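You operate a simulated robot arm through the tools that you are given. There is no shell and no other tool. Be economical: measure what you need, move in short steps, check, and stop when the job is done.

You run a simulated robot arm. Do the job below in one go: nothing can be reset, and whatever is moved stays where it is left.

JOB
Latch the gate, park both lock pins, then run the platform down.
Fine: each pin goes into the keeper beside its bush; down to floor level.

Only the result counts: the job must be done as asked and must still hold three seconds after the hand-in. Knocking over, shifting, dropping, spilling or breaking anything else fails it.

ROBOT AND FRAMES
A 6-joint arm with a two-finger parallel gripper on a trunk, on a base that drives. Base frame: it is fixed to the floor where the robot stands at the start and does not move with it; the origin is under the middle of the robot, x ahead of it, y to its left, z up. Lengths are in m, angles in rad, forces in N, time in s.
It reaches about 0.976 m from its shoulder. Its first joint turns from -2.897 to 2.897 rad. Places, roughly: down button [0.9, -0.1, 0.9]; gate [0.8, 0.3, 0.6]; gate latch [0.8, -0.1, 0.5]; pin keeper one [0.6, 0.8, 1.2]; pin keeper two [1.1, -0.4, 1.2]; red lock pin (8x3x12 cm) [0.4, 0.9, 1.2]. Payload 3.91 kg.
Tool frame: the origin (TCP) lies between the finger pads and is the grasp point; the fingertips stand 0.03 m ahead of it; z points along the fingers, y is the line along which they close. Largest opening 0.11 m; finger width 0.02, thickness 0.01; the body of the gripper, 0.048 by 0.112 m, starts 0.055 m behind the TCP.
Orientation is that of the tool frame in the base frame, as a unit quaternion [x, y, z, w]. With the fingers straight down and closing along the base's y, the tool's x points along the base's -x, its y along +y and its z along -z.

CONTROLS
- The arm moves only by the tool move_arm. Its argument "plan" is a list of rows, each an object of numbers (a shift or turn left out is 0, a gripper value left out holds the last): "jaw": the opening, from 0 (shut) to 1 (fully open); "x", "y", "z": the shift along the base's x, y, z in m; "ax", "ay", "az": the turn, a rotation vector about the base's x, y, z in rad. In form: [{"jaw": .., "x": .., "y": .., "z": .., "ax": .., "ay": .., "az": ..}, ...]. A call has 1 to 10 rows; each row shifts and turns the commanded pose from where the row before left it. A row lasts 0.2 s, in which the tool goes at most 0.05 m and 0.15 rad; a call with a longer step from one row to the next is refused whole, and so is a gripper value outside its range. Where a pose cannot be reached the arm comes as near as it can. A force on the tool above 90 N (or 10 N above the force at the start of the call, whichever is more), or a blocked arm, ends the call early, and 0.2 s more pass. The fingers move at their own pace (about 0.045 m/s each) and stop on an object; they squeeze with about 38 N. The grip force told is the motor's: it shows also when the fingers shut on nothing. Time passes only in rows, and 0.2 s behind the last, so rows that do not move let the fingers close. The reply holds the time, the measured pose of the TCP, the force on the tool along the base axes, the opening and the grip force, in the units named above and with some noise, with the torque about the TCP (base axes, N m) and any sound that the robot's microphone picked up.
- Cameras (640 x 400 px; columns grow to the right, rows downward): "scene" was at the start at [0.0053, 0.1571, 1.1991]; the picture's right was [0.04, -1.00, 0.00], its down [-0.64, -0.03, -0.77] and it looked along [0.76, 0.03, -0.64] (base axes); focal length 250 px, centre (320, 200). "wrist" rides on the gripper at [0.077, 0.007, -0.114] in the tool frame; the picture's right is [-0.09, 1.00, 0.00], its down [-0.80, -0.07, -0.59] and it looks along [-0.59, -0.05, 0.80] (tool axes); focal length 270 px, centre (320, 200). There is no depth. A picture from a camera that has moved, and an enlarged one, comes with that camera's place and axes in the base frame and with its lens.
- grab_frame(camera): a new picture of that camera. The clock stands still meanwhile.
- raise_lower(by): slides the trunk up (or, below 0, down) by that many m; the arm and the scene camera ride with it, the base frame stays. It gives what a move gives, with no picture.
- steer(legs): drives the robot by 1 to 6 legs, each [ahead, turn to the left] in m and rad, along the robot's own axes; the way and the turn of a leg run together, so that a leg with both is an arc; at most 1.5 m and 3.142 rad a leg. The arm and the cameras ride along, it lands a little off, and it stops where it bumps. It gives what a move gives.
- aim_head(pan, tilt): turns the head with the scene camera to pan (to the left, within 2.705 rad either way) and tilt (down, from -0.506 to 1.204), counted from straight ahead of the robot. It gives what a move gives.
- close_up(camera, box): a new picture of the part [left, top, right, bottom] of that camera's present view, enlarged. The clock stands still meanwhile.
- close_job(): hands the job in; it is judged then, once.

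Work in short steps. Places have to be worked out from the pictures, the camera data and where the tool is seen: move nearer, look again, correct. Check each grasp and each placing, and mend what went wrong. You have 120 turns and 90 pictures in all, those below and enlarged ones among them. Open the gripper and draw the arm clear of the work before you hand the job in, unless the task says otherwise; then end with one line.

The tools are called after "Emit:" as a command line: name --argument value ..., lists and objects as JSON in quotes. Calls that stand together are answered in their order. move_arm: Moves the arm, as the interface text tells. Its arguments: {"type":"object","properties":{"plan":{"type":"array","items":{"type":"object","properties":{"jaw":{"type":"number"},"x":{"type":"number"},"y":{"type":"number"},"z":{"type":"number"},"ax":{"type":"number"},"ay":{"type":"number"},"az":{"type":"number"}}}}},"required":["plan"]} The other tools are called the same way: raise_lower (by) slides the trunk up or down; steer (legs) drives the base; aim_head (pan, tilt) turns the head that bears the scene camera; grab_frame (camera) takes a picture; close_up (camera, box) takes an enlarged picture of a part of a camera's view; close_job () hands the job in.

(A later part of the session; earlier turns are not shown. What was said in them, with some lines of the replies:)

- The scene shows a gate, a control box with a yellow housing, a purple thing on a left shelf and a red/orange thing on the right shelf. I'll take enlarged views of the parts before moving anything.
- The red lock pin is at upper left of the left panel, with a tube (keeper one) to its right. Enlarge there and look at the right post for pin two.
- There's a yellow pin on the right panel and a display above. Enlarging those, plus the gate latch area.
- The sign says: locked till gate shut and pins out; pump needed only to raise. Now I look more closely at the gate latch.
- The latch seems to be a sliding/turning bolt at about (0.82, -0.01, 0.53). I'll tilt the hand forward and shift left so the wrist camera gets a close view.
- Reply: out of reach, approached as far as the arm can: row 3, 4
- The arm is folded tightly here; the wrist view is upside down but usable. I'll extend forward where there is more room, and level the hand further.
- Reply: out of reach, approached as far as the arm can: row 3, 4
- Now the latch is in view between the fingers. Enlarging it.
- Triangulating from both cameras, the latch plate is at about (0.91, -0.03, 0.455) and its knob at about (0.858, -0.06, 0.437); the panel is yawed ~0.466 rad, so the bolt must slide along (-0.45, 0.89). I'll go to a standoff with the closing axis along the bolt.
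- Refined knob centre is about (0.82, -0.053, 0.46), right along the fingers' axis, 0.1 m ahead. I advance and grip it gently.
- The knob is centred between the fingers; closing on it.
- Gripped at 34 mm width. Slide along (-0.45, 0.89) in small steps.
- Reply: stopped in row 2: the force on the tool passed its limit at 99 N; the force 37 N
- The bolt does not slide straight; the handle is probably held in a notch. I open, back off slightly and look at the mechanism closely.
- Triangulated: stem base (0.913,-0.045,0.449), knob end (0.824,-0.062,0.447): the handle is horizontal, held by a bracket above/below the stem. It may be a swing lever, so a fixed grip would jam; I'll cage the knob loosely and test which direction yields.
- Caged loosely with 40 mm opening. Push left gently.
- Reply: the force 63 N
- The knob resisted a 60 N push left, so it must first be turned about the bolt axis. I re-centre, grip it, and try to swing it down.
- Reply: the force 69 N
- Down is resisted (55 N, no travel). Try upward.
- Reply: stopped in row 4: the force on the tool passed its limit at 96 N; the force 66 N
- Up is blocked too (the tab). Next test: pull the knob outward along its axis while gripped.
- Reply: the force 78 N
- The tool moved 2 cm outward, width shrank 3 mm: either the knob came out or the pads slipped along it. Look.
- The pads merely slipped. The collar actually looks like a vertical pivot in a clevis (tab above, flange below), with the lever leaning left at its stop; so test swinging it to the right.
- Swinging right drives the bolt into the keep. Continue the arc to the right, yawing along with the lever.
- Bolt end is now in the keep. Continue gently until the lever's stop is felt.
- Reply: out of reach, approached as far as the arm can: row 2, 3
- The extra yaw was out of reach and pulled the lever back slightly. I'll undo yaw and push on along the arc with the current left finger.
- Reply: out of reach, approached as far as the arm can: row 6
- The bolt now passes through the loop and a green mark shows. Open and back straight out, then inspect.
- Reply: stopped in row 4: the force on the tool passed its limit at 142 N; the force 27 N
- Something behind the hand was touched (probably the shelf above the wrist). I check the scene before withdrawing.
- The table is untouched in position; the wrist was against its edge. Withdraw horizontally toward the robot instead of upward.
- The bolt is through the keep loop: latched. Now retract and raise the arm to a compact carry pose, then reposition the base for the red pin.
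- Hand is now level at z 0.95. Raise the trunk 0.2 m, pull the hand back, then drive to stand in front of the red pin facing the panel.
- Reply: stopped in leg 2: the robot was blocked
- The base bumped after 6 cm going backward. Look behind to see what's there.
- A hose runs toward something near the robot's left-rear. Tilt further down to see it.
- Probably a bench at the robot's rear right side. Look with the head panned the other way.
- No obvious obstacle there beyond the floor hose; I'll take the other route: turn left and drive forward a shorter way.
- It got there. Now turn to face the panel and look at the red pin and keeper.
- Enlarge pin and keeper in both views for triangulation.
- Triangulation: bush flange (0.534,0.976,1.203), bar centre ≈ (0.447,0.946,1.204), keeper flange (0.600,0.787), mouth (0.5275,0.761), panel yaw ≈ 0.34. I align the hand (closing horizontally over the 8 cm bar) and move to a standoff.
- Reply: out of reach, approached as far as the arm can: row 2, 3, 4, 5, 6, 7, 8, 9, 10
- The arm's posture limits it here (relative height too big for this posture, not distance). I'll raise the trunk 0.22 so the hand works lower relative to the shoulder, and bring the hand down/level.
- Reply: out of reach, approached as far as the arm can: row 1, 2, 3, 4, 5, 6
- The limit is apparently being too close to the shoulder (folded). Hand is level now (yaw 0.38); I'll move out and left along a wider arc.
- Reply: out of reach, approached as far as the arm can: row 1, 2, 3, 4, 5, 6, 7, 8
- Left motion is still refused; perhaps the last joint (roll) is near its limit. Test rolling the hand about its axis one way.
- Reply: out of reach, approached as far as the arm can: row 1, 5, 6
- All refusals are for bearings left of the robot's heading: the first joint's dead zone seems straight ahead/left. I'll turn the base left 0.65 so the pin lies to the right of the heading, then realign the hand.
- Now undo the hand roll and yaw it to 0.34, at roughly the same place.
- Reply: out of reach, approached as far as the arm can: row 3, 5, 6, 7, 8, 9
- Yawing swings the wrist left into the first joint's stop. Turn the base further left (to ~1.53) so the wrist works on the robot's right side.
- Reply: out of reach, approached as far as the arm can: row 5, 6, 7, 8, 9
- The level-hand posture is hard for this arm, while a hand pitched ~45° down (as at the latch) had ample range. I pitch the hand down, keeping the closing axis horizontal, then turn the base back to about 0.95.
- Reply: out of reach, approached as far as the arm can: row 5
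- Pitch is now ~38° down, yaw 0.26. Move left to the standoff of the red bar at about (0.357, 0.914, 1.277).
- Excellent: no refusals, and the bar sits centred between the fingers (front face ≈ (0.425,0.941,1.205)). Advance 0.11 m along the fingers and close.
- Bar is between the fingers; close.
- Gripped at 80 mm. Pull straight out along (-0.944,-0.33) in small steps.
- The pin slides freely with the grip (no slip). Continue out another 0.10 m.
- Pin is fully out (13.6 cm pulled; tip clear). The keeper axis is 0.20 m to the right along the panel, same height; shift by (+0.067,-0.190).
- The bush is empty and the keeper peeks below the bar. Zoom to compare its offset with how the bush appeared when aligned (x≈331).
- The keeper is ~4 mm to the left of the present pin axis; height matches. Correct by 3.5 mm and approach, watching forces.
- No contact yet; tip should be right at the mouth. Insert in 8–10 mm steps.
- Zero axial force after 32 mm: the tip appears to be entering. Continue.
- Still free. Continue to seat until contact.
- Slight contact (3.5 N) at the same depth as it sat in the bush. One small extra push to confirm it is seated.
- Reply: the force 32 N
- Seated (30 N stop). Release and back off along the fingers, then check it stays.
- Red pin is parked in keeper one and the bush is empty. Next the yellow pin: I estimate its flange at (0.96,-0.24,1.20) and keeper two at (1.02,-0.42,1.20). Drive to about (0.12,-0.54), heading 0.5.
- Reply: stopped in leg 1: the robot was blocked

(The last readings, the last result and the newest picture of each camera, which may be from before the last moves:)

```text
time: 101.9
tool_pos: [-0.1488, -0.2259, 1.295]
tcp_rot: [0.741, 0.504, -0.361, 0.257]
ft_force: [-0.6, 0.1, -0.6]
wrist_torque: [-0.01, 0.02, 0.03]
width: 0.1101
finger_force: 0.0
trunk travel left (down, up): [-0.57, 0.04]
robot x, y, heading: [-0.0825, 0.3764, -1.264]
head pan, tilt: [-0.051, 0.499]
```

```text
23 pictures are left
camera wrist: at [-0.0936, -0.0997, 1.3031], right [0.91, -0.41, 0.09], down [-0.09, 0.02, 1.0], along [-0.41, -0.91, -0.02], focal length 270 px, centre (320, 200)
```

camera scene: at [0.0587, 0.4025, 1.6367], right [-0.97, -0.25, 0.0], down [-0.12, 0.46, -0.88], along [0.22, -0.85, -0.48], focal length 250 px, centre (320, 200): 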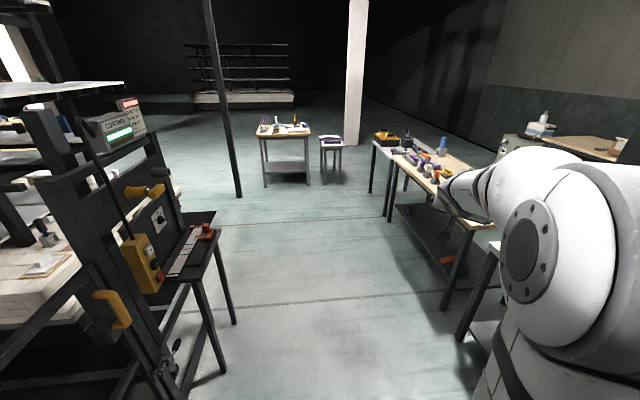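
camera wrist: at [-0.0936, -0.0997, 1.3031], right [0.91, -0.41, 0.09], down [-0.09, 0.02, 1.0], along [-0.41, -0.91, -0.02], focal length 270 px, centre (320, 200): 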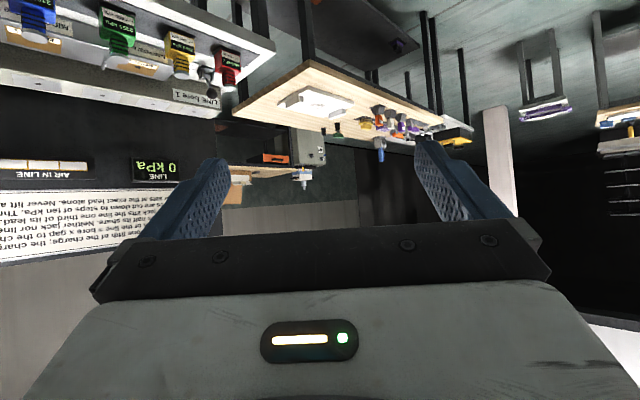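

It was blocked only near the end of the turn. Continue from here with slightly adjusted legs.

Emit:
steer --legs '[[0.3, 0], [0, -0.13], [0.64, 0], [0, 1.895]]'

Emit:
grab_frame --camera "scene"

Emit:
grab_frame --camera "wrist"

```text
time: 112.2
tool_pos: [0.7219, -0.4894, 1.2938]
tcp_rot: [0.081, 0.892, -0.032, 0.443]
ft_force: [0.0, 0.1, 0.0]
wrist_torque: [-0.02, -0.01, 0.01]
width: 0.1101
finger_force: 0.0
trunk travel left (down, up): [-0.57, 0.04]
robot x, y, heading: [0.1311, -0.5606, 0.5]
head pan, tilt: [-0.051, 0.499]
```

```text
22 pictures are left
camera scene: at [0.0739, -0.4269, 1.6367], right [0.43, -0.9, 0.0], down [-0.43, -0.21, -0.88], along [0.79, 0.38, -0.48], focal length 250 px, centre (320, 200)
```

scene: 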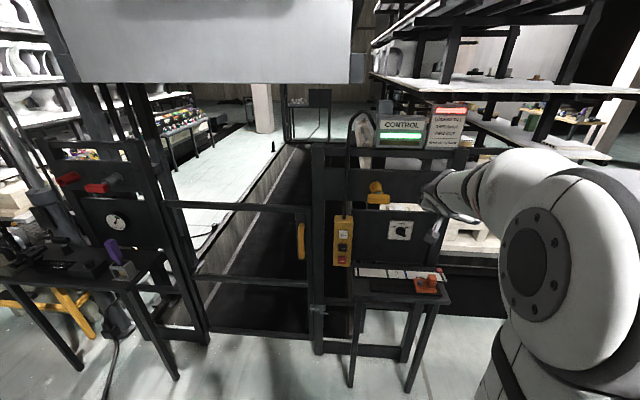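

```text
21 pictures are left
camera wrist: at [0.5867, -0.4585, 1.3028], right [0.22, 0.97, 0.09], down [0.0, -0.09, 1.0], along [0.97, -0.22, -0.02], focal length 270 px, centre (320, 200)
```

wrist: 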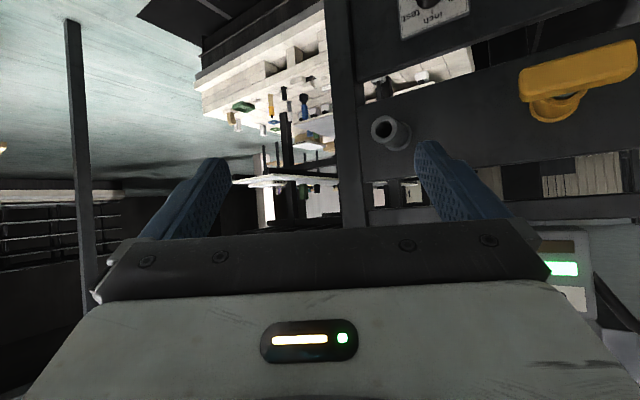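

Keeper two and the yellow pin are in view; bar front ≈ (0.874,-0.276,1.20). Move to the standoff and yaw to 0.34.

Emit:
move_arm --plan '[{"y": 0.035, "x": 0.012, "z": -0.004, "az": 0.126}, {"y": 0.038, "x": 0.016, "z": -0.004, "az": 0.126}, {"y": 0.038, "x": 0.016, "z": -0.004, "az": 0.126}, {"y": 0.038, "x": 0.018, "z": -0.004, "az": 0.125}, {"y": 0.038, "x": 0.018, "z": -0.004}, {}]'

Emit:
grab_frame --camera "wrist"

```text
time: 113.6
tool_pos: [0.7997, -0.3041, 1.2762]
tcp_rot: [-0.144, 0.885, 0.081, 0.436]
ft_force: [-0.5, -0.5, 0.0]
wrist_torque: [0.02, 0.04, 0.02]
width: 0.1099
finger_force: 0.1
trunk travel left (down, up): [-0.57, 0.04]
robot x, y, heading: [0.1287, -0.5575, 0.497]
head pan, tilt: [-0.051, 0.499]
```

```text
20 pictures are left
camera wrist: at [0.6679, -0.3417, 1.2839], right [-0.27, 0.96, 0.09], down [0.04, -0.08, 1.0], along [0.96, 0.28, -0.02], focal length 270 px, centre (320, 200)
```

wrist: 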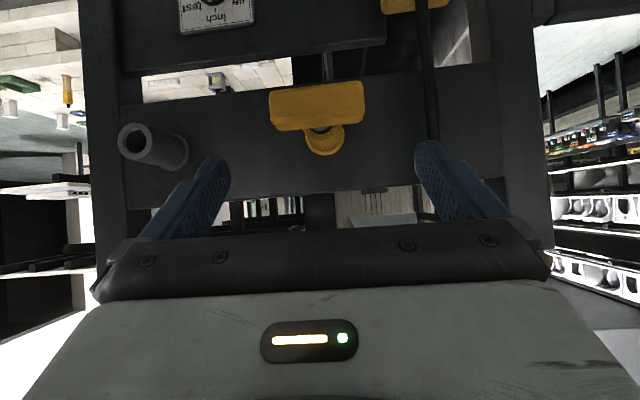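

Bar centred; refined bar front ≈ (0.886,-0.273,1.199). Advance (0.102,0.034,-0.068).

Emit:
move_arm --plan '[{"x": 0.0205, "y": 0.0068, "z": -0.0138}, {"x": 0.0205, "y": 0.0068, "z": -0.0138}, {"x": 0.0205, "y": 0.0068, "z": -0.0138}, {"x": 0.0205, "y": 0.0068, "z": -0.0138}, {"x": 0.0205, "y": 0.0068, "z": -0.0138}, {}]'

Emit:
grab_frame --camera "wrist"

```text
time: 115.0
tool_pos: [0.9024, -0.2688, 1.2072]
tcp_rot: [-0.144, 0.885, 0.08, 0.436]
ft_force: [-0.9, -0.9, 0.3]
wrist_torque: [-0.02, 0.01, -0.01]
width: 0.1101
finger_force: 0.0
trunk travel left (down, up): [-0.57, 0.04]
robot x, y, heading: [0.1348, -0.561, 0.492]
head pan, tilt: [-0.051, 0.499]
```

```text
19 pictures are left
camera wrist: at [0.7705, -0.3075, 1.215], right [-0.27, 0.96, 0.09], down [0.04, -0.08, 1.0], along [0.96, 0.27, -0.02], focal length 270 px, centre (320, 200)
```

wrist: 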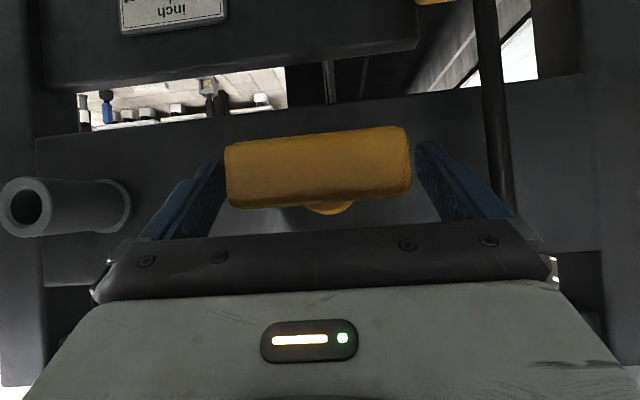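

Bar is between the fingers; close and pull a first few cm.

Emit:
move_arm --plan '[{"jaw": 0}, {}, {}, {}]'

Emit:
move_arm --plan '[{"x": -0.0094, "y": -0.0033}, {"x": -0.0094, "y": -0.0033}, {"x": -0.0094, "y": -0.0033}, {"x": -0.0094, "y": -0.0033}]'

```text
time: 116.0
tool_pos: [0.9039, -0.2687, 1.2068]
tcp_rot: [-0.144, 0.885, 0.08, 0.436]
ft_force: [-0.7, -0.2, 0.1]
wrist_torque: [0.24, 0.04, 0.54]
width: 0.0803
finger_force: 37.7
trunk travel left (down, up): [-0.57, 0.04]
robot x, y, heading: [0.1315, -0.5634, 0.497]
head pan, tilt: [-0.051, 0.499]
```

```text
time: 117.0
tool_pos: [0.8652, -0.2803, 1.2069]
tcp_rot: [-0.144, 0.885, 0.081, 0.436]
ft_force: [-0.6, 0.2, 0.4]
wrist_torque: [0.01, 0.01, -0.01]
width: 0.0803
finger_force: 37.5
trunk travel left (down, up): [-0.57, 0.04]
robot x, y, heading: [0.1289, -0.5633, 0.5]
head pan, tilt: [-0.051, 0.499]
```

Slides freely. Pull out 0.10 m more, then shift 0.199 m right along the panel to keeper two.

Emit:
move_arm --plan '[{"x": -0.0189, "y": -0.0067}, {"x": -0.0189, "y": -0.0067}, {"x": -0.0189, "y": -0.0067}, {"x": -0.0189, "y": -0.0067}, {"x": -0.0189, "y": -0.0067}, {}]'

Emit:
close_up --camera "wrist" --box '[100, 60, 420, 260]'

Emit:
move_arm --plan '[{"x": 0.0133, "y": -0.0375}, {"x": 0.0133, "y": -0.0375}, {"x": 0.0133, "y": -0.0375}, {"x": 0.0133, "y": -0.0375}, {"x": 0.0131, "y": -0.0375}, {}]'

Emit:
close_up --camera "wrist" --box '[270, 170, 390, 230]'

```text
time: 118.4
tool_pos: [0.7718, -0.3145, 1.207]
tcp_rot: [-0.144, 0.885, 0.08, 0.434]
ft_force: [0.1, -0.2, -0.3]
wrist_torque: [0.01, 0.0, -0.01]
width: 0.08
finger_force: 38.3
trunk travel left (down, up): [-0.57, 0.04]
robot x, y, heading: [0.131, -0.5617, 0.497]
head pan, tilt: [-0.051, 0.499]
```

```text
2.00 times, centred on (260, 160) of wrist
camera zoom: at [0.6396, -0.3534, 1.2142], right [-0.27, 0.96, 0.09], down [0.04, -0.08, 1.0], along [0.96, 0.28, -0.02], focal length 541 px, centre (440, 280)
```

zoom: 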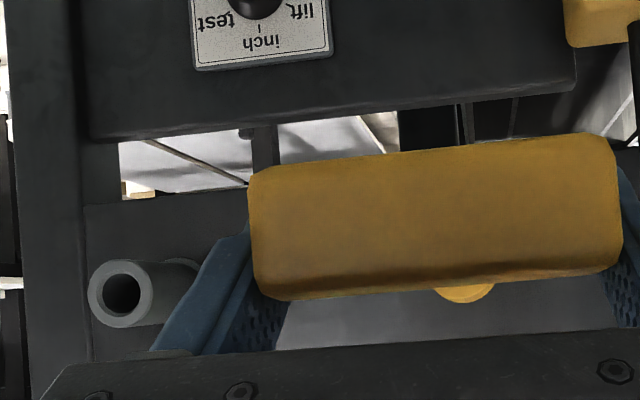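

```text
time: 119.8
tool_pos: [0.8295, -0.4854, 1.2029]
tcp_rot: [-0.145, 0.885, 0.081, 0.436]
ft_force: [-0.1, 0.0, -0.3]
wrist_torque: [0.02, 0.01, -0.01]
width: 0.0801
finger_force: 37.7
out of reach, approached as far as the arm can: row 1
trunk travel left (down, up): [-0.57, 0.04]
robot x, y, heading: [0.1316, -0.56, 0.498]
head pan, tilt: [-0.051, 0.499]
```

```text
5.33 times, centred on (330, 200) of wrist
camera zoom: at [0.6968, -0.5241, 1.2103], right [-0.27, 0.96, 0.09], down [0.04, -0.08, 1.0], along [0.96, 0.28, -0.02], focal length 1442 px, centre (267, 200)
```

zoom: 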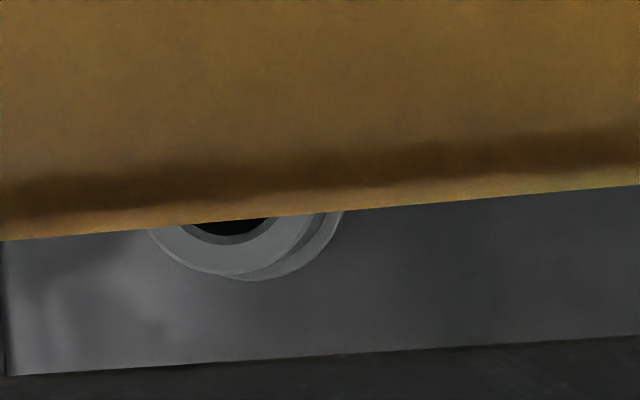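

One row was refused so the shift fell 19 mm short and 4 mm low. Pixel and bush-based estimates agree: move (+0.0064,-0.018,+0.0042).

Emit:
move_arm --plan '[{"x": 0.0032, "y": -0.009, "z": 0.0021}, {"x": 0.0032, "y": -0.009, "z": 0.0021}, {}]'

Emit:
close_up --camera "wrist" --box '[270, 170, 390, 230]'

```text
time: 120.6
tool_pos: [0.8364, -0.5034, 1.2075]
tcp_rot: [-0.144, 0.885, 0.08, 0.435]
ft_force: [-0.9, 0.3, -0.3]
wrist_torque: [0.02, 0.01, 0.0]
width: 0.0798
finger_force: 38.4
trunk travel left (down, up): [-0.57, 0.04]
robot x, y, heading: [0.1314, -0.561, 0.494]
head pan, tilt: [-0.051, 0.499]
```

```text
5.33 times, centred on (330, 200) of wrist
camera zoom: at [0.7042, -0.5419, 1.2152], right [-0.27, 0.96, 0.09], down [0.04, -0.08, 1.0], along [0.96, 0.28, -0.02], focal length 1442 px, centre (267, 200)
```

zoom: 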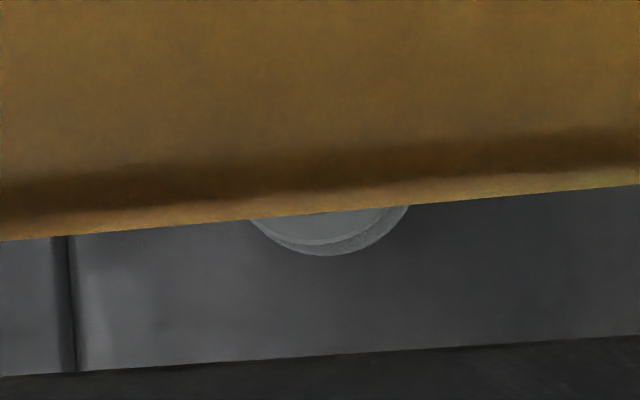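

Aligned. Advance toward the mouth, then insert slowly.

Emit:
move_arm --plan '[{"x": 0.0141, "y": 0.005}, {"x": 0.0141, "y": 0.005}, {"x": 0.0141, "y": 0.005}, {"x": 0.0075, "y": 0.0027}, {"x": 0.0075, "y": 0.0027}, {"x": 0.0075, "y": 0.0027}, {"x": 0.0075, "y": 0.0027}, {}]'

Emit:
move_arm --plan '[{"x": 0.0094, "y": 0.0033}, {"x": 0.0094, "y": 0.0033}, {"x": 0.0094, "y": 0.0033}, {"x": 0.0094, "y": 0.0033}, {}]'

```text
time: 122.4
tool_pos: [0.9088, -0.4777, 1.2078]
tcp_rot: [-0.144, 0.885, 0.08, 0.435]
ft_force: [0.6, -0.7, -0.5]
wrist_torque: [0.0, 0.02, 0.02]
width: 0.0799
finger_force: 38.2
trunk travel left (down, up): [-0.57, 0.04]
robot x, y, heading: [0.132, -0.5584, 0.501]
head pan, tilt: [-0.051, 0.499]
```

```text
time: 123.6
tool_pos: [0.9452, -0.4624, 1.2084]
tcp_rot: [-0.144, 0.885, 0.08, 0.435]
ft_force: [-0.3, -0.1, -0.2]
wrist_torque: [-0.01, 0.02, 0.0]
width: 0.08
finger_force: 37.6
trunk travel left (down, up): [-0.57, 0.04]
robot x, y, heading: [0.1296, -0.559, 0.496]
head pan, tilt: [-0.051, 0.499]
```

No resistance; continue to seat.

Emit:
move_arm --plan '[{"x": 0.0075, "y": 0.0027}, {"x": 0.0075, "y": 0.0027}, {"x": 0.0057, "y": 0.002}, {"x": 0.0047, "y": 0.0017}, {"x": 0.0038, "y": 0.0013}, {}]'

```text
time: 125.0
tool_pos: [0.9726, -0.4553, 1.2082]
tcp_rot: [-0.145, 0.885, 0.08, 0.435]
ft_force: [-25.7, -8.4, -9.2]
wrist_torque: [-0.36, 0.15, 0.5]
width: 0.0795
finger_force: 37.7
trunk travel left (down, up): [-0.57, 0.04]
robot x, y, heading: [0.1293, -0.5637, 0.498]
head pan, tilt: [-0.051, 0.499]
```

Seated (27 N at the expected depth). Release, back off, and look at the pin and the lamps.

Emit:
move_arm --plan '[{"x": -0.004, "y": -0.0012}, {"jaw": 1}, {}, {}, {"x": -0.02, "y": -0.007, "z": 0.016}, {"x": -0.03, "y": -0.01, "z": 0.024}, {"x": -0.03, "y": -0.01, "z": 0.024}, {"x": -0.03, "y": -0.01, "z": 0.02}, {"x": -0.035, "y": -0.01}]'

Emit:
grab_frame --camera "wrist"

Emit:
close_up --camera "scene" --box '[300, 90, 480, 290]'

```text
time: 127.0
tool_pos: [0.8236, -0.5005, 1.2938]
tcp_rot: [-0.144, 0.884, 0.081, 0.436]
ft_force: [-0.1, 0.2, -0.1]
wrist_torque: [0.02, -0.03, 0.0]
width: 0.1098
finger_force: 0.1
trunk travel left (down, up): [-0.57, 0.04]
robot x, y, heading: [0.1314, -0.5616, 0.5]
head pan, tilt: [-0.051, 0.499]
```

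```text
15 pictures are left
camera wrist: at [0.6905, -0.5387, 1.3014], right [-0.27, 0.96, 0.09], down [0.04, -0.08, 1.0], along [0.96, 0.27, -0.02], focal length 270 px, centre (320, 200)
```

wrist: 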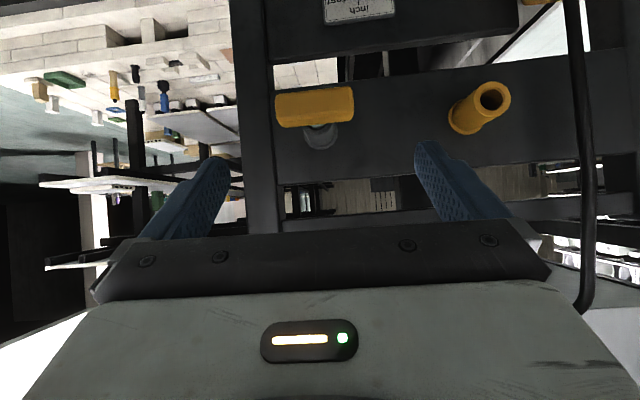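

```text
2.00 times, centred on (390, 190) of scene
camera zoom: at [0.0721, -0.4277, 1.6367], right [0.43, -0.9, 0.0], down [-0.43, -0.21, -0.88], along [0.79, 0.38, -0.48], focal length 501 px, centre (180, 220)
```

zoom: 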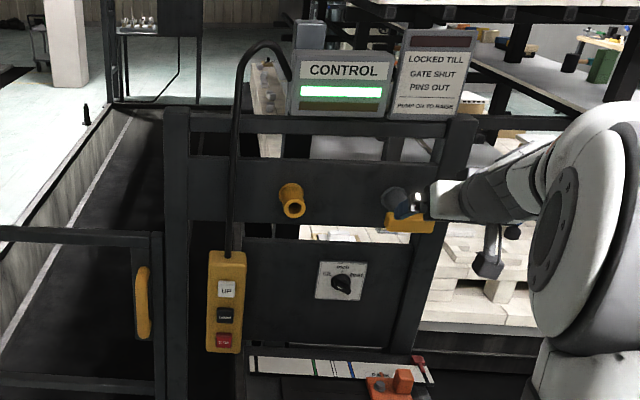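

The red lock lamp is now off: gate shut and pins out are recognised. Zoom on the selector and pendant.

Emit:
close_up --camera "scene" --box '[395, 205, 425, 225]'

Emit:
close_up --camera "scene" --box '[310, 205, 430, 275]'

```text
16.00 times, centred on (410, 215) of scene
camera zoom: at [0.0721, -0.4277, 1.6367], right [0.43, -0.9, 0.0], down [-0.43, -0.21, -0.88], along [0.79, 0.38, -0.48], focal length 4005 px, centre (-1120, -40)
```

zoom: 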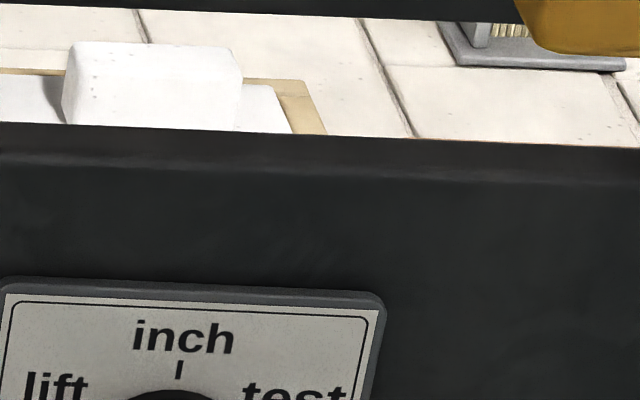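

```text
5.33 times, centred on (370, 240) of scene
camera zoom: at [0.0721, -0.4277, 1.6367], right [0.43, -0.9, 0.0], down [-0.43, -0.21, -0.88], along [0.79, 0.38, -0.48], focal length 1335 px, centre (53, -13)
```

zoom: 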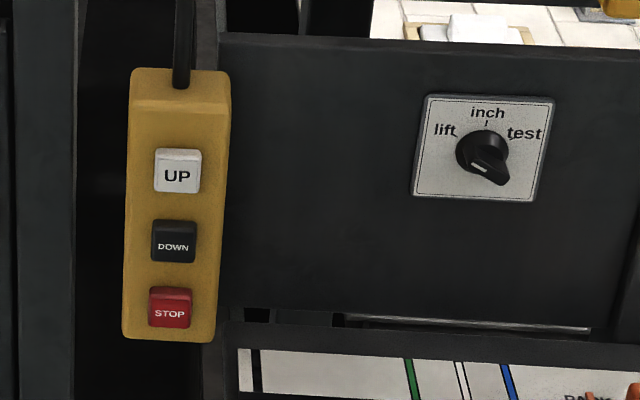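

Need a tighter view of the knob to see which way its pointer faces.

Emit:
close_up --camera "scene" --box '[385, 212, 418, 233]'

```text
16.00 times, centred on (402, 222) of scene
camera zoom: at [0.0721, -0.4277, 1.6367], right [0.43, -0.9, 0.0], down [-0.43, -0.21, -0.88], along [0.79, 0.38, -0.48], focal length 4005 px, centre (-984, -160)
```

zoom: 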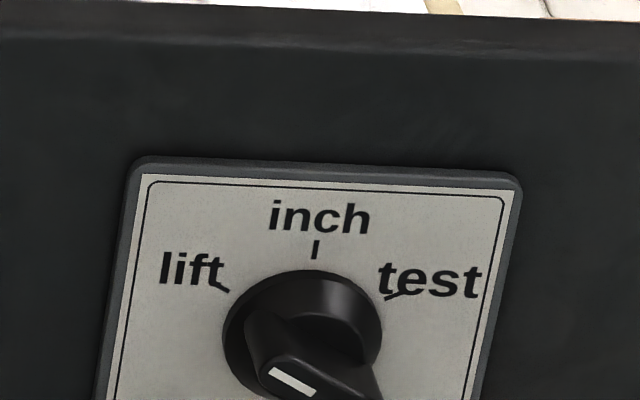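

The pointer's white mark faces "lift", good. DOWN triangulates to about (0.875,-0.149,0.943). I turn the base left 0.35 to keep the target on the arm's good side, and close the jaw.

Emit:
steer --legs '[[0, 0.35]]'

Emit:
aim_head --pan -0.4 --tilt 0.6

```text
time: 128.5
tool_pos: [0.7611, -0.269, 1.2944]
tcp_rot: [-0.294, 0.847, 0.154, 0.415]
ft_force: [0.6, 0.1, 0.1]
wrist_torque: [0.0, -0.01, 0.01]
width: 0.1101
finger_force: 0.0
trunk travel left (down, up): [-0.57, 0.04]
robot x, y, heading: [0.1389, -0.5712, 0.828]
head pan, tilt: [-0.051, 0.499]
```

```text
time: 129.3
tool_pos: [0.7612, -0.2705, 1.2927]
tcp_rot: [-0.294, 0.847, 0.154, 0.416]
ft_force: [1.1, -0.1, 0.1]
wrist_torque: [-0.01, 0.01, -0.02]
width: 0.1101
finger_force: 0.0
trunk travel left (down, up): [-0.57, 0.04]
robot x, y, heading: [0.1335, -0.567, 0.835]
head pan, tilt: [-0.4, 0.6]
```

Yaw back to 0.34 and descend to a pre-press point in front of the DOWN button, jaw closed.

Emit:
move_arm --plan '[{"jaw": 0, "az": -0.113, "x": -0.01, "y": 0.02, "z": -0.03}, {"az": -0.113, "y": 0.02, "z": -0.035}, {"az": -0.11, "y": 0.02, "z": -0.035}, {"y": 0.015, "z": -0.04}, {"z": -0.045}, {"z": -0.045}, {"z": -0.045}, {"z": -0.045}, {"z": -0.02}, {}]'

Emit:
grab_frame --camera "wrist"

Emit:
grab_frame --camera "scene"

```text
time: 131.5
tool_pos: [0.7516, -0.2035, 0.9615]
tcp_rot: [-0.148, 0.884, 0.082, 0.435]
ft_force: [0.1, 0.1, -0.1]
wrist_torque: [0.0, 0.01, 0.01]
width: 0.0001
finger_force: 38.0
out of reach, approached as far as the arm can: row 3
trunk travel left (down, up): [-0.57, 0.04]
robot x, y, heading: [0.1349, -0.5713, 0.826]
head pan, tilt: [-0.4, 0.6]
```

```text
10 pictures are left
camera wrist: at [0.6198, -0.2437, 0.9697], right [-0.28, 0.96, 0.09], down [0.04, -0.08, 1.0], along [0.96, 0.28, -0.02], focal length 270 px, centre (320, 200)
```

wrist: 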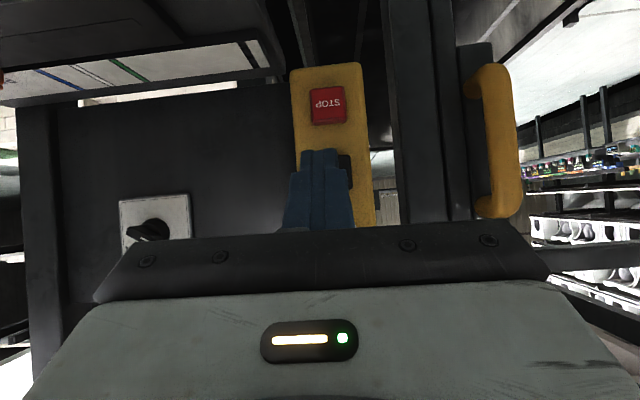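

```text
9 pictures are left
camera scene: at [0.0526, -0.4872, 1.6276], right [0.42, -0.91, 0.0], down [-0.51, -0.24, -0.83], along [0.75, 0.34, -0.57], focal length 250 px, centre (320, 200)
```

scene: 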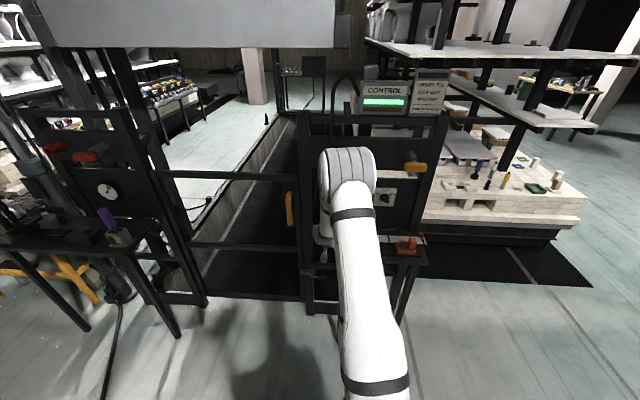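

The closed fingers are right before the DOWN button (≈(0.875,-0.150,0.938)). Shift 9 mm left, 13 mm down and advance to just short of it.

Emit:
move_arm --plan '[{"x": -0.003, "y": 0.0085, "z": -0.0135}, {"x": 0.0283, "y": 0.01}, {"x": 0.0283, "y": 0.01}, {"x": 0.0189, "y": 0.0067}, {}]'

Emit:
close_up --camera "wrist" --box '[220, 40, 420, 240]'

```text
time: 132.7
tool_pos: [0.8238, -0.1695, 0.9473]
tcp_rot: [-0.148, 0.884, 0.082, 0.435]
ft_force: [-0.8, 0.0, 0.5]
wrist_torque: [-0.02, 0.0, 0.01]
width: 0.0
finger_force: 37.8
trunk travel left (down, up): [-0.57, 0.04]
robot x, y, heading: [0.1337, -0.5706, 0.835]
head pan, tilt: [-0.4, 0.6]
```

```text
2.00 times, centred on (320, 140) of wrist
camera zoom: at [0.6909, -0.2089, 0.9558], right [-0.28, 0.96, 0.09], down [0.04, -0.08, 1.0], along [0.96, 0.28, -0.02], focal length 541 px, centre (320, 320)
```

zoom: 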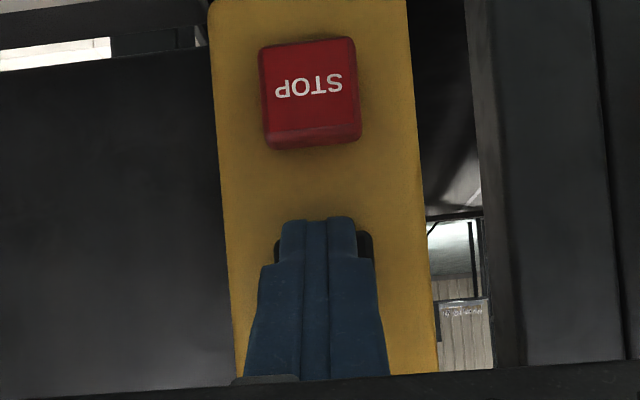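

Fingers cover the DOWN button. Press in 4–5 mm steps.

Emit:
move_arm --plan '[{"x": 0.0075, "y": 0.0027}, {"x": 0.0057, "y": 0.002}, {"x": 0.0047, "y": 0.0017}, {"x": 0.0047, "y": 0.0017}]'

```text
time: 133.7
tool_pos: [0.8451, -0.16, 0.948]
tcp_rot: [-0.148, 0.884, 0.082, 0.435]
ft_force: [-1.7, -0.9, 0.0]
wrist_torque: [-0.03, 0.07, 0.03]
width: 0.0
finger_force: 37.5
trunk travel left (down, up): [-0.57, 0.04]
robot x, y, heading: [0.137, -0.5669, 0.825]
head pan, tilt: [-0.4, 0.6]
```

First touch (≈2 N). Push a little further and hold.

Emit:
move_arm --plan '[{"x": 0.0028, "y": 0.001}, {"x": 0.0028, "y": 0.001}, {"x": 0.0028, "y": 0.001}, {}, {}]'

Emit:
grab_frame --camera "scene"

```text
time: 134.9
tool_pos: [0.8484, -0.1584, 0.9482]
tcp_rot: [-0.149, 0.885, 0.082, 0.433]
ft_force: [-42.1, -14.7, -5.2]
wrist_torque: [0.08, 0.7, 0.07]
width: 0.0
finger_force: 38.2
trunk travel left (down, up): [-0.57, 0.04]
robot x, y, heading: [0.1328, -0.5627, 0.836]
head pan, tilt: [-0.4, 0.6]
heard: click
```

```text
7 pictures are left
camera scene: at [0.0471, -0.4892, 1.6273], right [0.42, -0.91, 0.0], down [-0.51, -0.23, -0.83], along [0.75, 0.35, -0.56], focal length 250 px, centre (320, 200)
```

scene: 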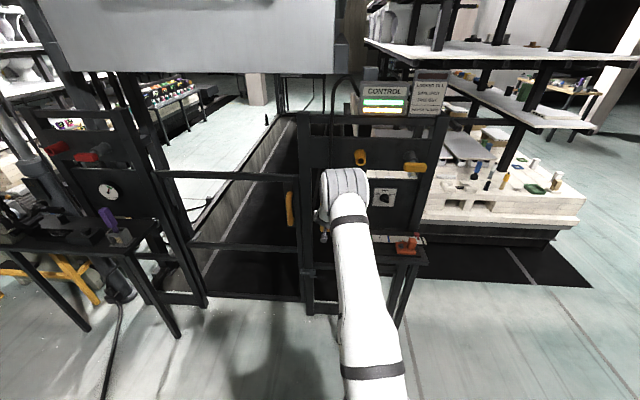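

Click heard, amber lamp on, and the platform edge has dropped. Keep holding.

Emit:
move_arm --plan '[{}, {}, {}, {}, {}, {}, {}, {}, {}, {}]'

Emit:
move_arm --plan '[{}, {}, {}, {}, {}, {}, {}, {}, {}, {}]'

Emit:
grab_frame --camera "scene"

```text
time: 137.1
tool_pos: [0.8482, -0.1577, 0.9496]
tcp_rot: [-0.149, 0.886, 0.082, 0.432]
ft_force: [-42.1, -13.8, -9.0]
wrist_torque: [-0.22, 0.7, 0.09]
width: 0.0001
finger_force: 37.5
trunk travel left (down, up): [-0.57, 0.04]
robot x, y, heading: [0.1322, -0.5685, 0.833]
head pan, tilt: [-0.4, 0.6]
```

```text
time: 139.3
tool_pos: [0.8487, -0.158, 0.9495]
tcp_rot: [-0.15, 0.885, 0.082, 0.433]
ft_force: [-44.1, -12.7, -7.9]
wrist_torque: [-0.23, 0.71, 0.13]
width: 0.0
finger_force: 37.4
trunk travel left (down, up): [-0.57, 0.04]
robot x, y, heading: [0.1364, -0.5667, 0.825]
head pan, tilt: [-0.4, 0.6]
```

```text
6 pictures are left
camera scene: at [0.0474, -0.4886, 1.6274], right [0.42, -0.91, 0.0], down [-0.51, -0.24, -0.83], along [0.75, 0.34, -0.56], focal length 250 px, centre (320, 200)
```

scene: 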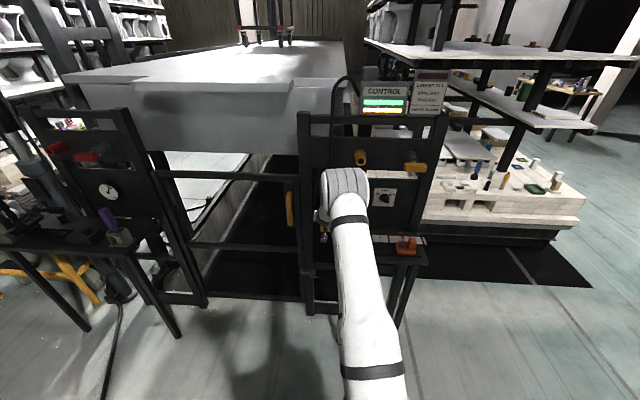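

The platform is coming down steadily. Keep holding; listen for a stop sound.

Emit:
move_arm --plan '[{}, {}, {}, {}, {}, {}, {}, {}, {}, {}]'

Emit:
move_arm --plan '[{}, {}, {}, {}, {}, {}, {}, {}, {}, {}]'

Emit:
move_arm --plan '[{}, {}, {}, {}, {}, {}, {}, {}, {}, {}]'

Emit:
grab_frame --camera "scene"

```text
time: 141.5
tool_pos: [0.8484, -0.159, 0.9502]
tcp_rot: [-0.149, 0.885, 0.082, 0.433]
ft_force: [-43.2, -12.1, -8.5]
wrist_torque: [-0.2, 0.65, 0.07]
width: 0.0
finger_force: 37.7
trunk travel left (down, up): [-0.57, 0.04]
robot x, y, heading: [0.1381, -0.5667, 0.827]
head pan, tilt: [-0.4, 0.6]
```

```text
time: 143.7
tool_pos: [0.8478, -0.158, 0.9489]
tcp_rot: [-0.148, 0.885, 0.081, 0.433]
ft_force: [-43.4, -13.5, -8.2]
wrist_torque: [-0.22, 0.68, 0.11]
width: 0.0
finger_force: 37.9
trunk travel left (down, up): [-0.57, 0.04]
robot x, y, heading: [0.138, -0.5661, 0.833]
head pan, tilt: [-0.4, 0.6]
```

```text
time: 145.9
tool_pos: [0.8491, -0.1591, 0.948]
tcp_rot: [-0.149, 0.886, 0.082, 0.432]
ft_force: [-42.6, -13.6, -7.8]
wrist_torque: [-0.19, 0.69, 0.11]
width: 0.0
finger_force: 38.0
trunk travel left (down, up): [-0.57, 0.04]
robot x, y, heading: [0.1363, -0.5661, 0.83]
head pan, tilt: [-0.4, 0.6]
```

```text
5 pictures are left
camera scene: at [0.0473, -0.4887, 1.6274], right [0.42, -0.91, 0.0], down [-0.51, -0.24, -0.83], along [0.75, 0.34, -0.56], focal length 250 px, centre (320, 200)
```

scene: 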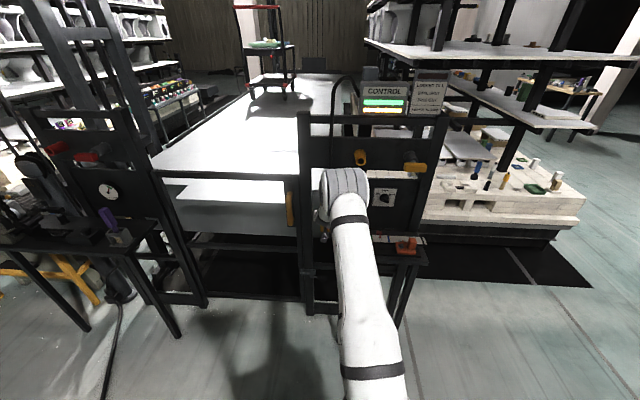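

Still descending at ~0.083 m/s; front edge is at about z 0.9. Hold on ~9 s more.

Emit:
move_arm --plan '[{}, {}, {}, {}, {}, {}, {}, {}, {}, {}]'

Emit:
move_arm --plan '[{}, {}, {}, {}, {}, {}, {}, {}, {}, {}]'

Emit:
move_arm --plan '[{}, {}, {}, {}, {}, {}, {}, {}, {}, {}]'

Emit:
move_arm --plan '[{}, {}, {}, {}, {}, {}, {}, {}]'

Emit:
grab_frame --camera "scene"

```text
time: 148.1
tool_pos: [0.8476, -0.1598, 0.9484]
tcp_rot: [-0.149, 0.886, 0.082, 0.432]
ft_force: [-43.1, -13.5, -8.0]
wrist_torque: [-0.22, 0.65, 0.13]
width: 0.0
finger_force: 37.8
trunk travel left (down, up): [-0.57, 0.04]
robot x, y, heading: [0.135, -0.5654, 0.829]
head pan, tilt: [-0.4, 0.6]
```

```text
time: 150.3
tool_pos: [0.8492, -0.159, 0.9499]
tcp_rot: [-0.149, 0.885, 0.082, 0.433]
ft_force: [-42.4, -13.6, -6.8]
wrist_torque: [-0.23, 0.7, 0.09]
width: 0.0001
finger_force: 37.2
trunk travel left (down, up): [-0.57, 0.04]
robot x, y, heading: [0.132, -0.566, 0.829]
head pan, tilt: [-0.4, 0.6]
```

```text
time: 152.5
tool_pos: [0.8487, -0.1583, 0.9491]
tcp_rot: [-0.149, 0.885, 0.082, 0.434]
ft_force: [-42.6, -13.4, -8.9]
wrist_torque: [-0.22, 0.66, 0.08]
width: 0.0
finger_force: 37.7
trunk travel left (down, up): [-0.57, 0.04]
robot x, y, heading: [0.1377, -0.5677, 0.833]
head pan, tilt: [-0.4, 0.6]
```

```text
time: 154.3
tool_pos: [0.8484, -0.1588, 0.9502]
tcp_rot: [-0.149, 0.886, 0.082, 0.432]
ft_force: [-42.6, -14.5, -7.3]
wrist_torque: [-0.25, 0.68, 0.05]
width: 0.0
finger_force: 37.8
trunk travel left (down, up): [-0.57, 0.04]
robot x, y, heading: [0.1364, -0.5657, 0.829]
head pan, tilt: [-0.4, 0.6]
```

```text
4 pictures are left
camera scene: at [0.0472, -0.4888, 1.6274], right [0.42, -0.91, 0.0], down [-0.51, -0.24, -0.83], along [0.75, 0.34, -0.56], focal length 250 px, centre (320, 200)
```

scene: 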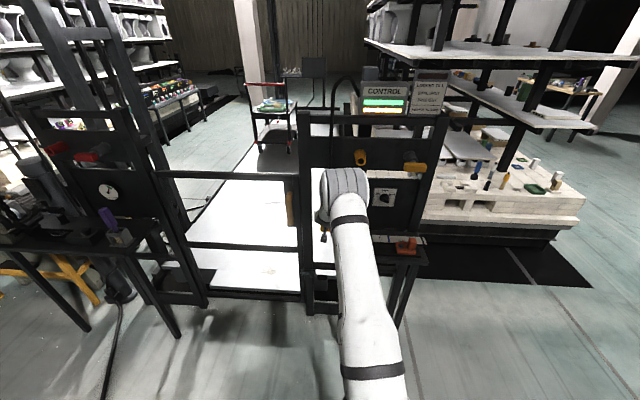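

Nearly down (front edge around z 0.2), amber still lit. Hold another 2.2 s and recheck with a zoom.

Emit:
move_arm --plan '[{}, {}, {}, {}, {}, {}, {}, {}, {}, {}]'

Emit:
move_arm --plan '[{}, {}]'

Emit:
close_up --camera "scene" --box '[140, 60, 460, 320]'

```text
time: 156.5
tool_pos: [0.8484, -0.1582, 0.9496]
tcp_rot: [-0.15, 0.885, 0.082, 0.432]
ft_force: [-42.9, -14.4, -7.3]
wrist_torque: [-0.2, 0.68, 0.05]
width: 0.0001
finger_force: 37.5
trunk travel left (down, up): [-0.57, 0.04]
robot x, y, heading: [0.1358, -0.5654, 0.83]
head pan, tilt: [-0.4, 0.6]
```

```text
time: 157.1
tool_pos: [0.8494, -0.1581, 0.949]
tcp_rot: [-0.148, 0.885, 0.082, 0.433]
ft_force: [-41.9, -14.4, -6.6]
wrist_torque: [-0.25, 0.61, 0.09]
width: 0.0
finger_force: 37.5
trunk travel left (down, up): [-0.57, 0.04]
robot x, y, heading: [0.1347, -0.5668, 0.83]
head pan, tilt: [-0.4, 0.6]
```

```text
1.54 times, centred on (300, 190) of scene
camera zoom: at [0.0472, -0.4888, 1.6274], right [0.42, -0.91, 0.0], down [-0.51, -0.23, -0.83], along [0.75, 0.35, -0.56], focal length 385 px, centre (351, 215)
```

zoom: 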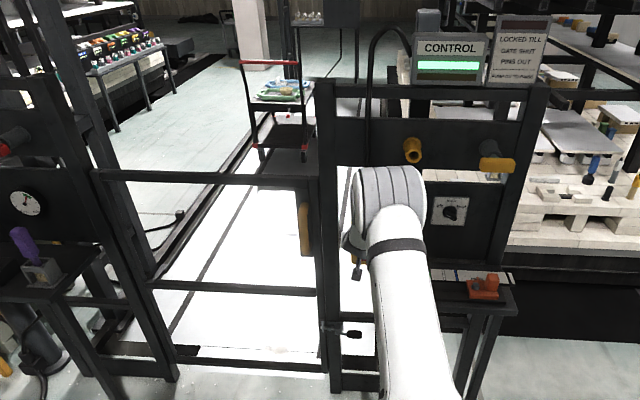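

The amber lamp is off with the platform flush with the floor: the drive stopped at the lower limit. Hold one more second, then withdraw and check.

Emit:
move_arm --plan '[{}, {}, {}, {}, {}]'

Emit:
move_arm --plan '[{"x": -0.0189, "y": -0.0067}, {"x": -0.0283, "y": -0.01}, {"x": -0.0283, "y": -0.01}, {"x": -0.03, "y": -0.015, "z": 0.02, "jaw": 1}, {"x": -0.02, "y": -0.02, "z": 0.03}, {"x": -0.02, "y": -0.02, "z": 0.03}, {"x": -0.01, "y": -0.02, "z": 0.03}, {}]'

Emit:
grab_frame --camera "scene"

```text
time: 158.3
tool_pos: [0.8494, -0.1585, 0.9492]
tcp_rot: [-0.15, 0.885, 0.083, 0.433]
ft_force: [-43.2, -14.9, -7.9]
wrist_torque: [-0.22, 0.64, 0.07]
width: 0.0
finger_force: 38.0
trunk travel left (down, up): [-0.57, 0.04]
robot x, y, heading: [0.1354, -0.5661, 0.829]
head pan, tilt: [-0.4, 0.6]
```

```text
time: 160.1
tool_pos: [0.7032, -0.259, 1.057]
tcp_rot: [-0.148, 0.885, 0.081, 0.435]
ft_force: [-0.5, -0.5, 0.2]
wrist_torque: [0.02, -0.01, -0.06]
width: 0.1045
finger_force: 0.1
trunk travel left (down, up): [-0.57, 0.04]
robot x, y, heading: [0.1389, -0.5683, 0.829]
head pan, tilt: [-0.4, 0.6]
```

```text
2 pictures are left
camera scene: at [0.0529, -0.4868, 1.6276], right [0.42, -0.91, 0.0], down [-0.51, -0.24, -0.82], along [0.75, 0.34, -0.57], focal length 250 px, centre (320, 200)
```

scene: 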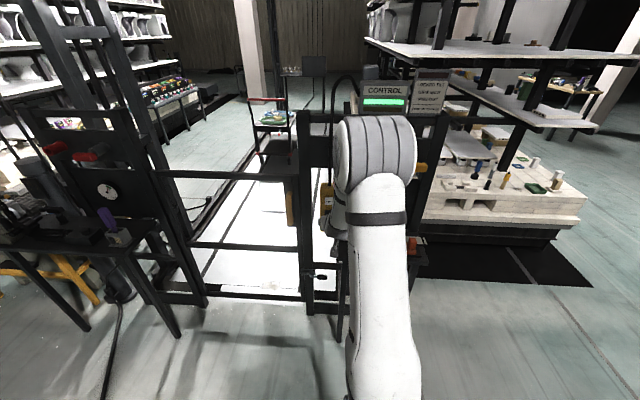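

The platform is at floor level, the gate lever is still latched, both pins are in their keepers, and the arm is clear with the gripper open. Handing in.

Emit:
close_job

```text
The job is handed in.
```

The gate is latched, both pins are parked in the keepers beside their bushes, and the platform is down at floor level. The lock lamp went out once the pins were parked, and the drive lamp went out when the platform reached the bottom.
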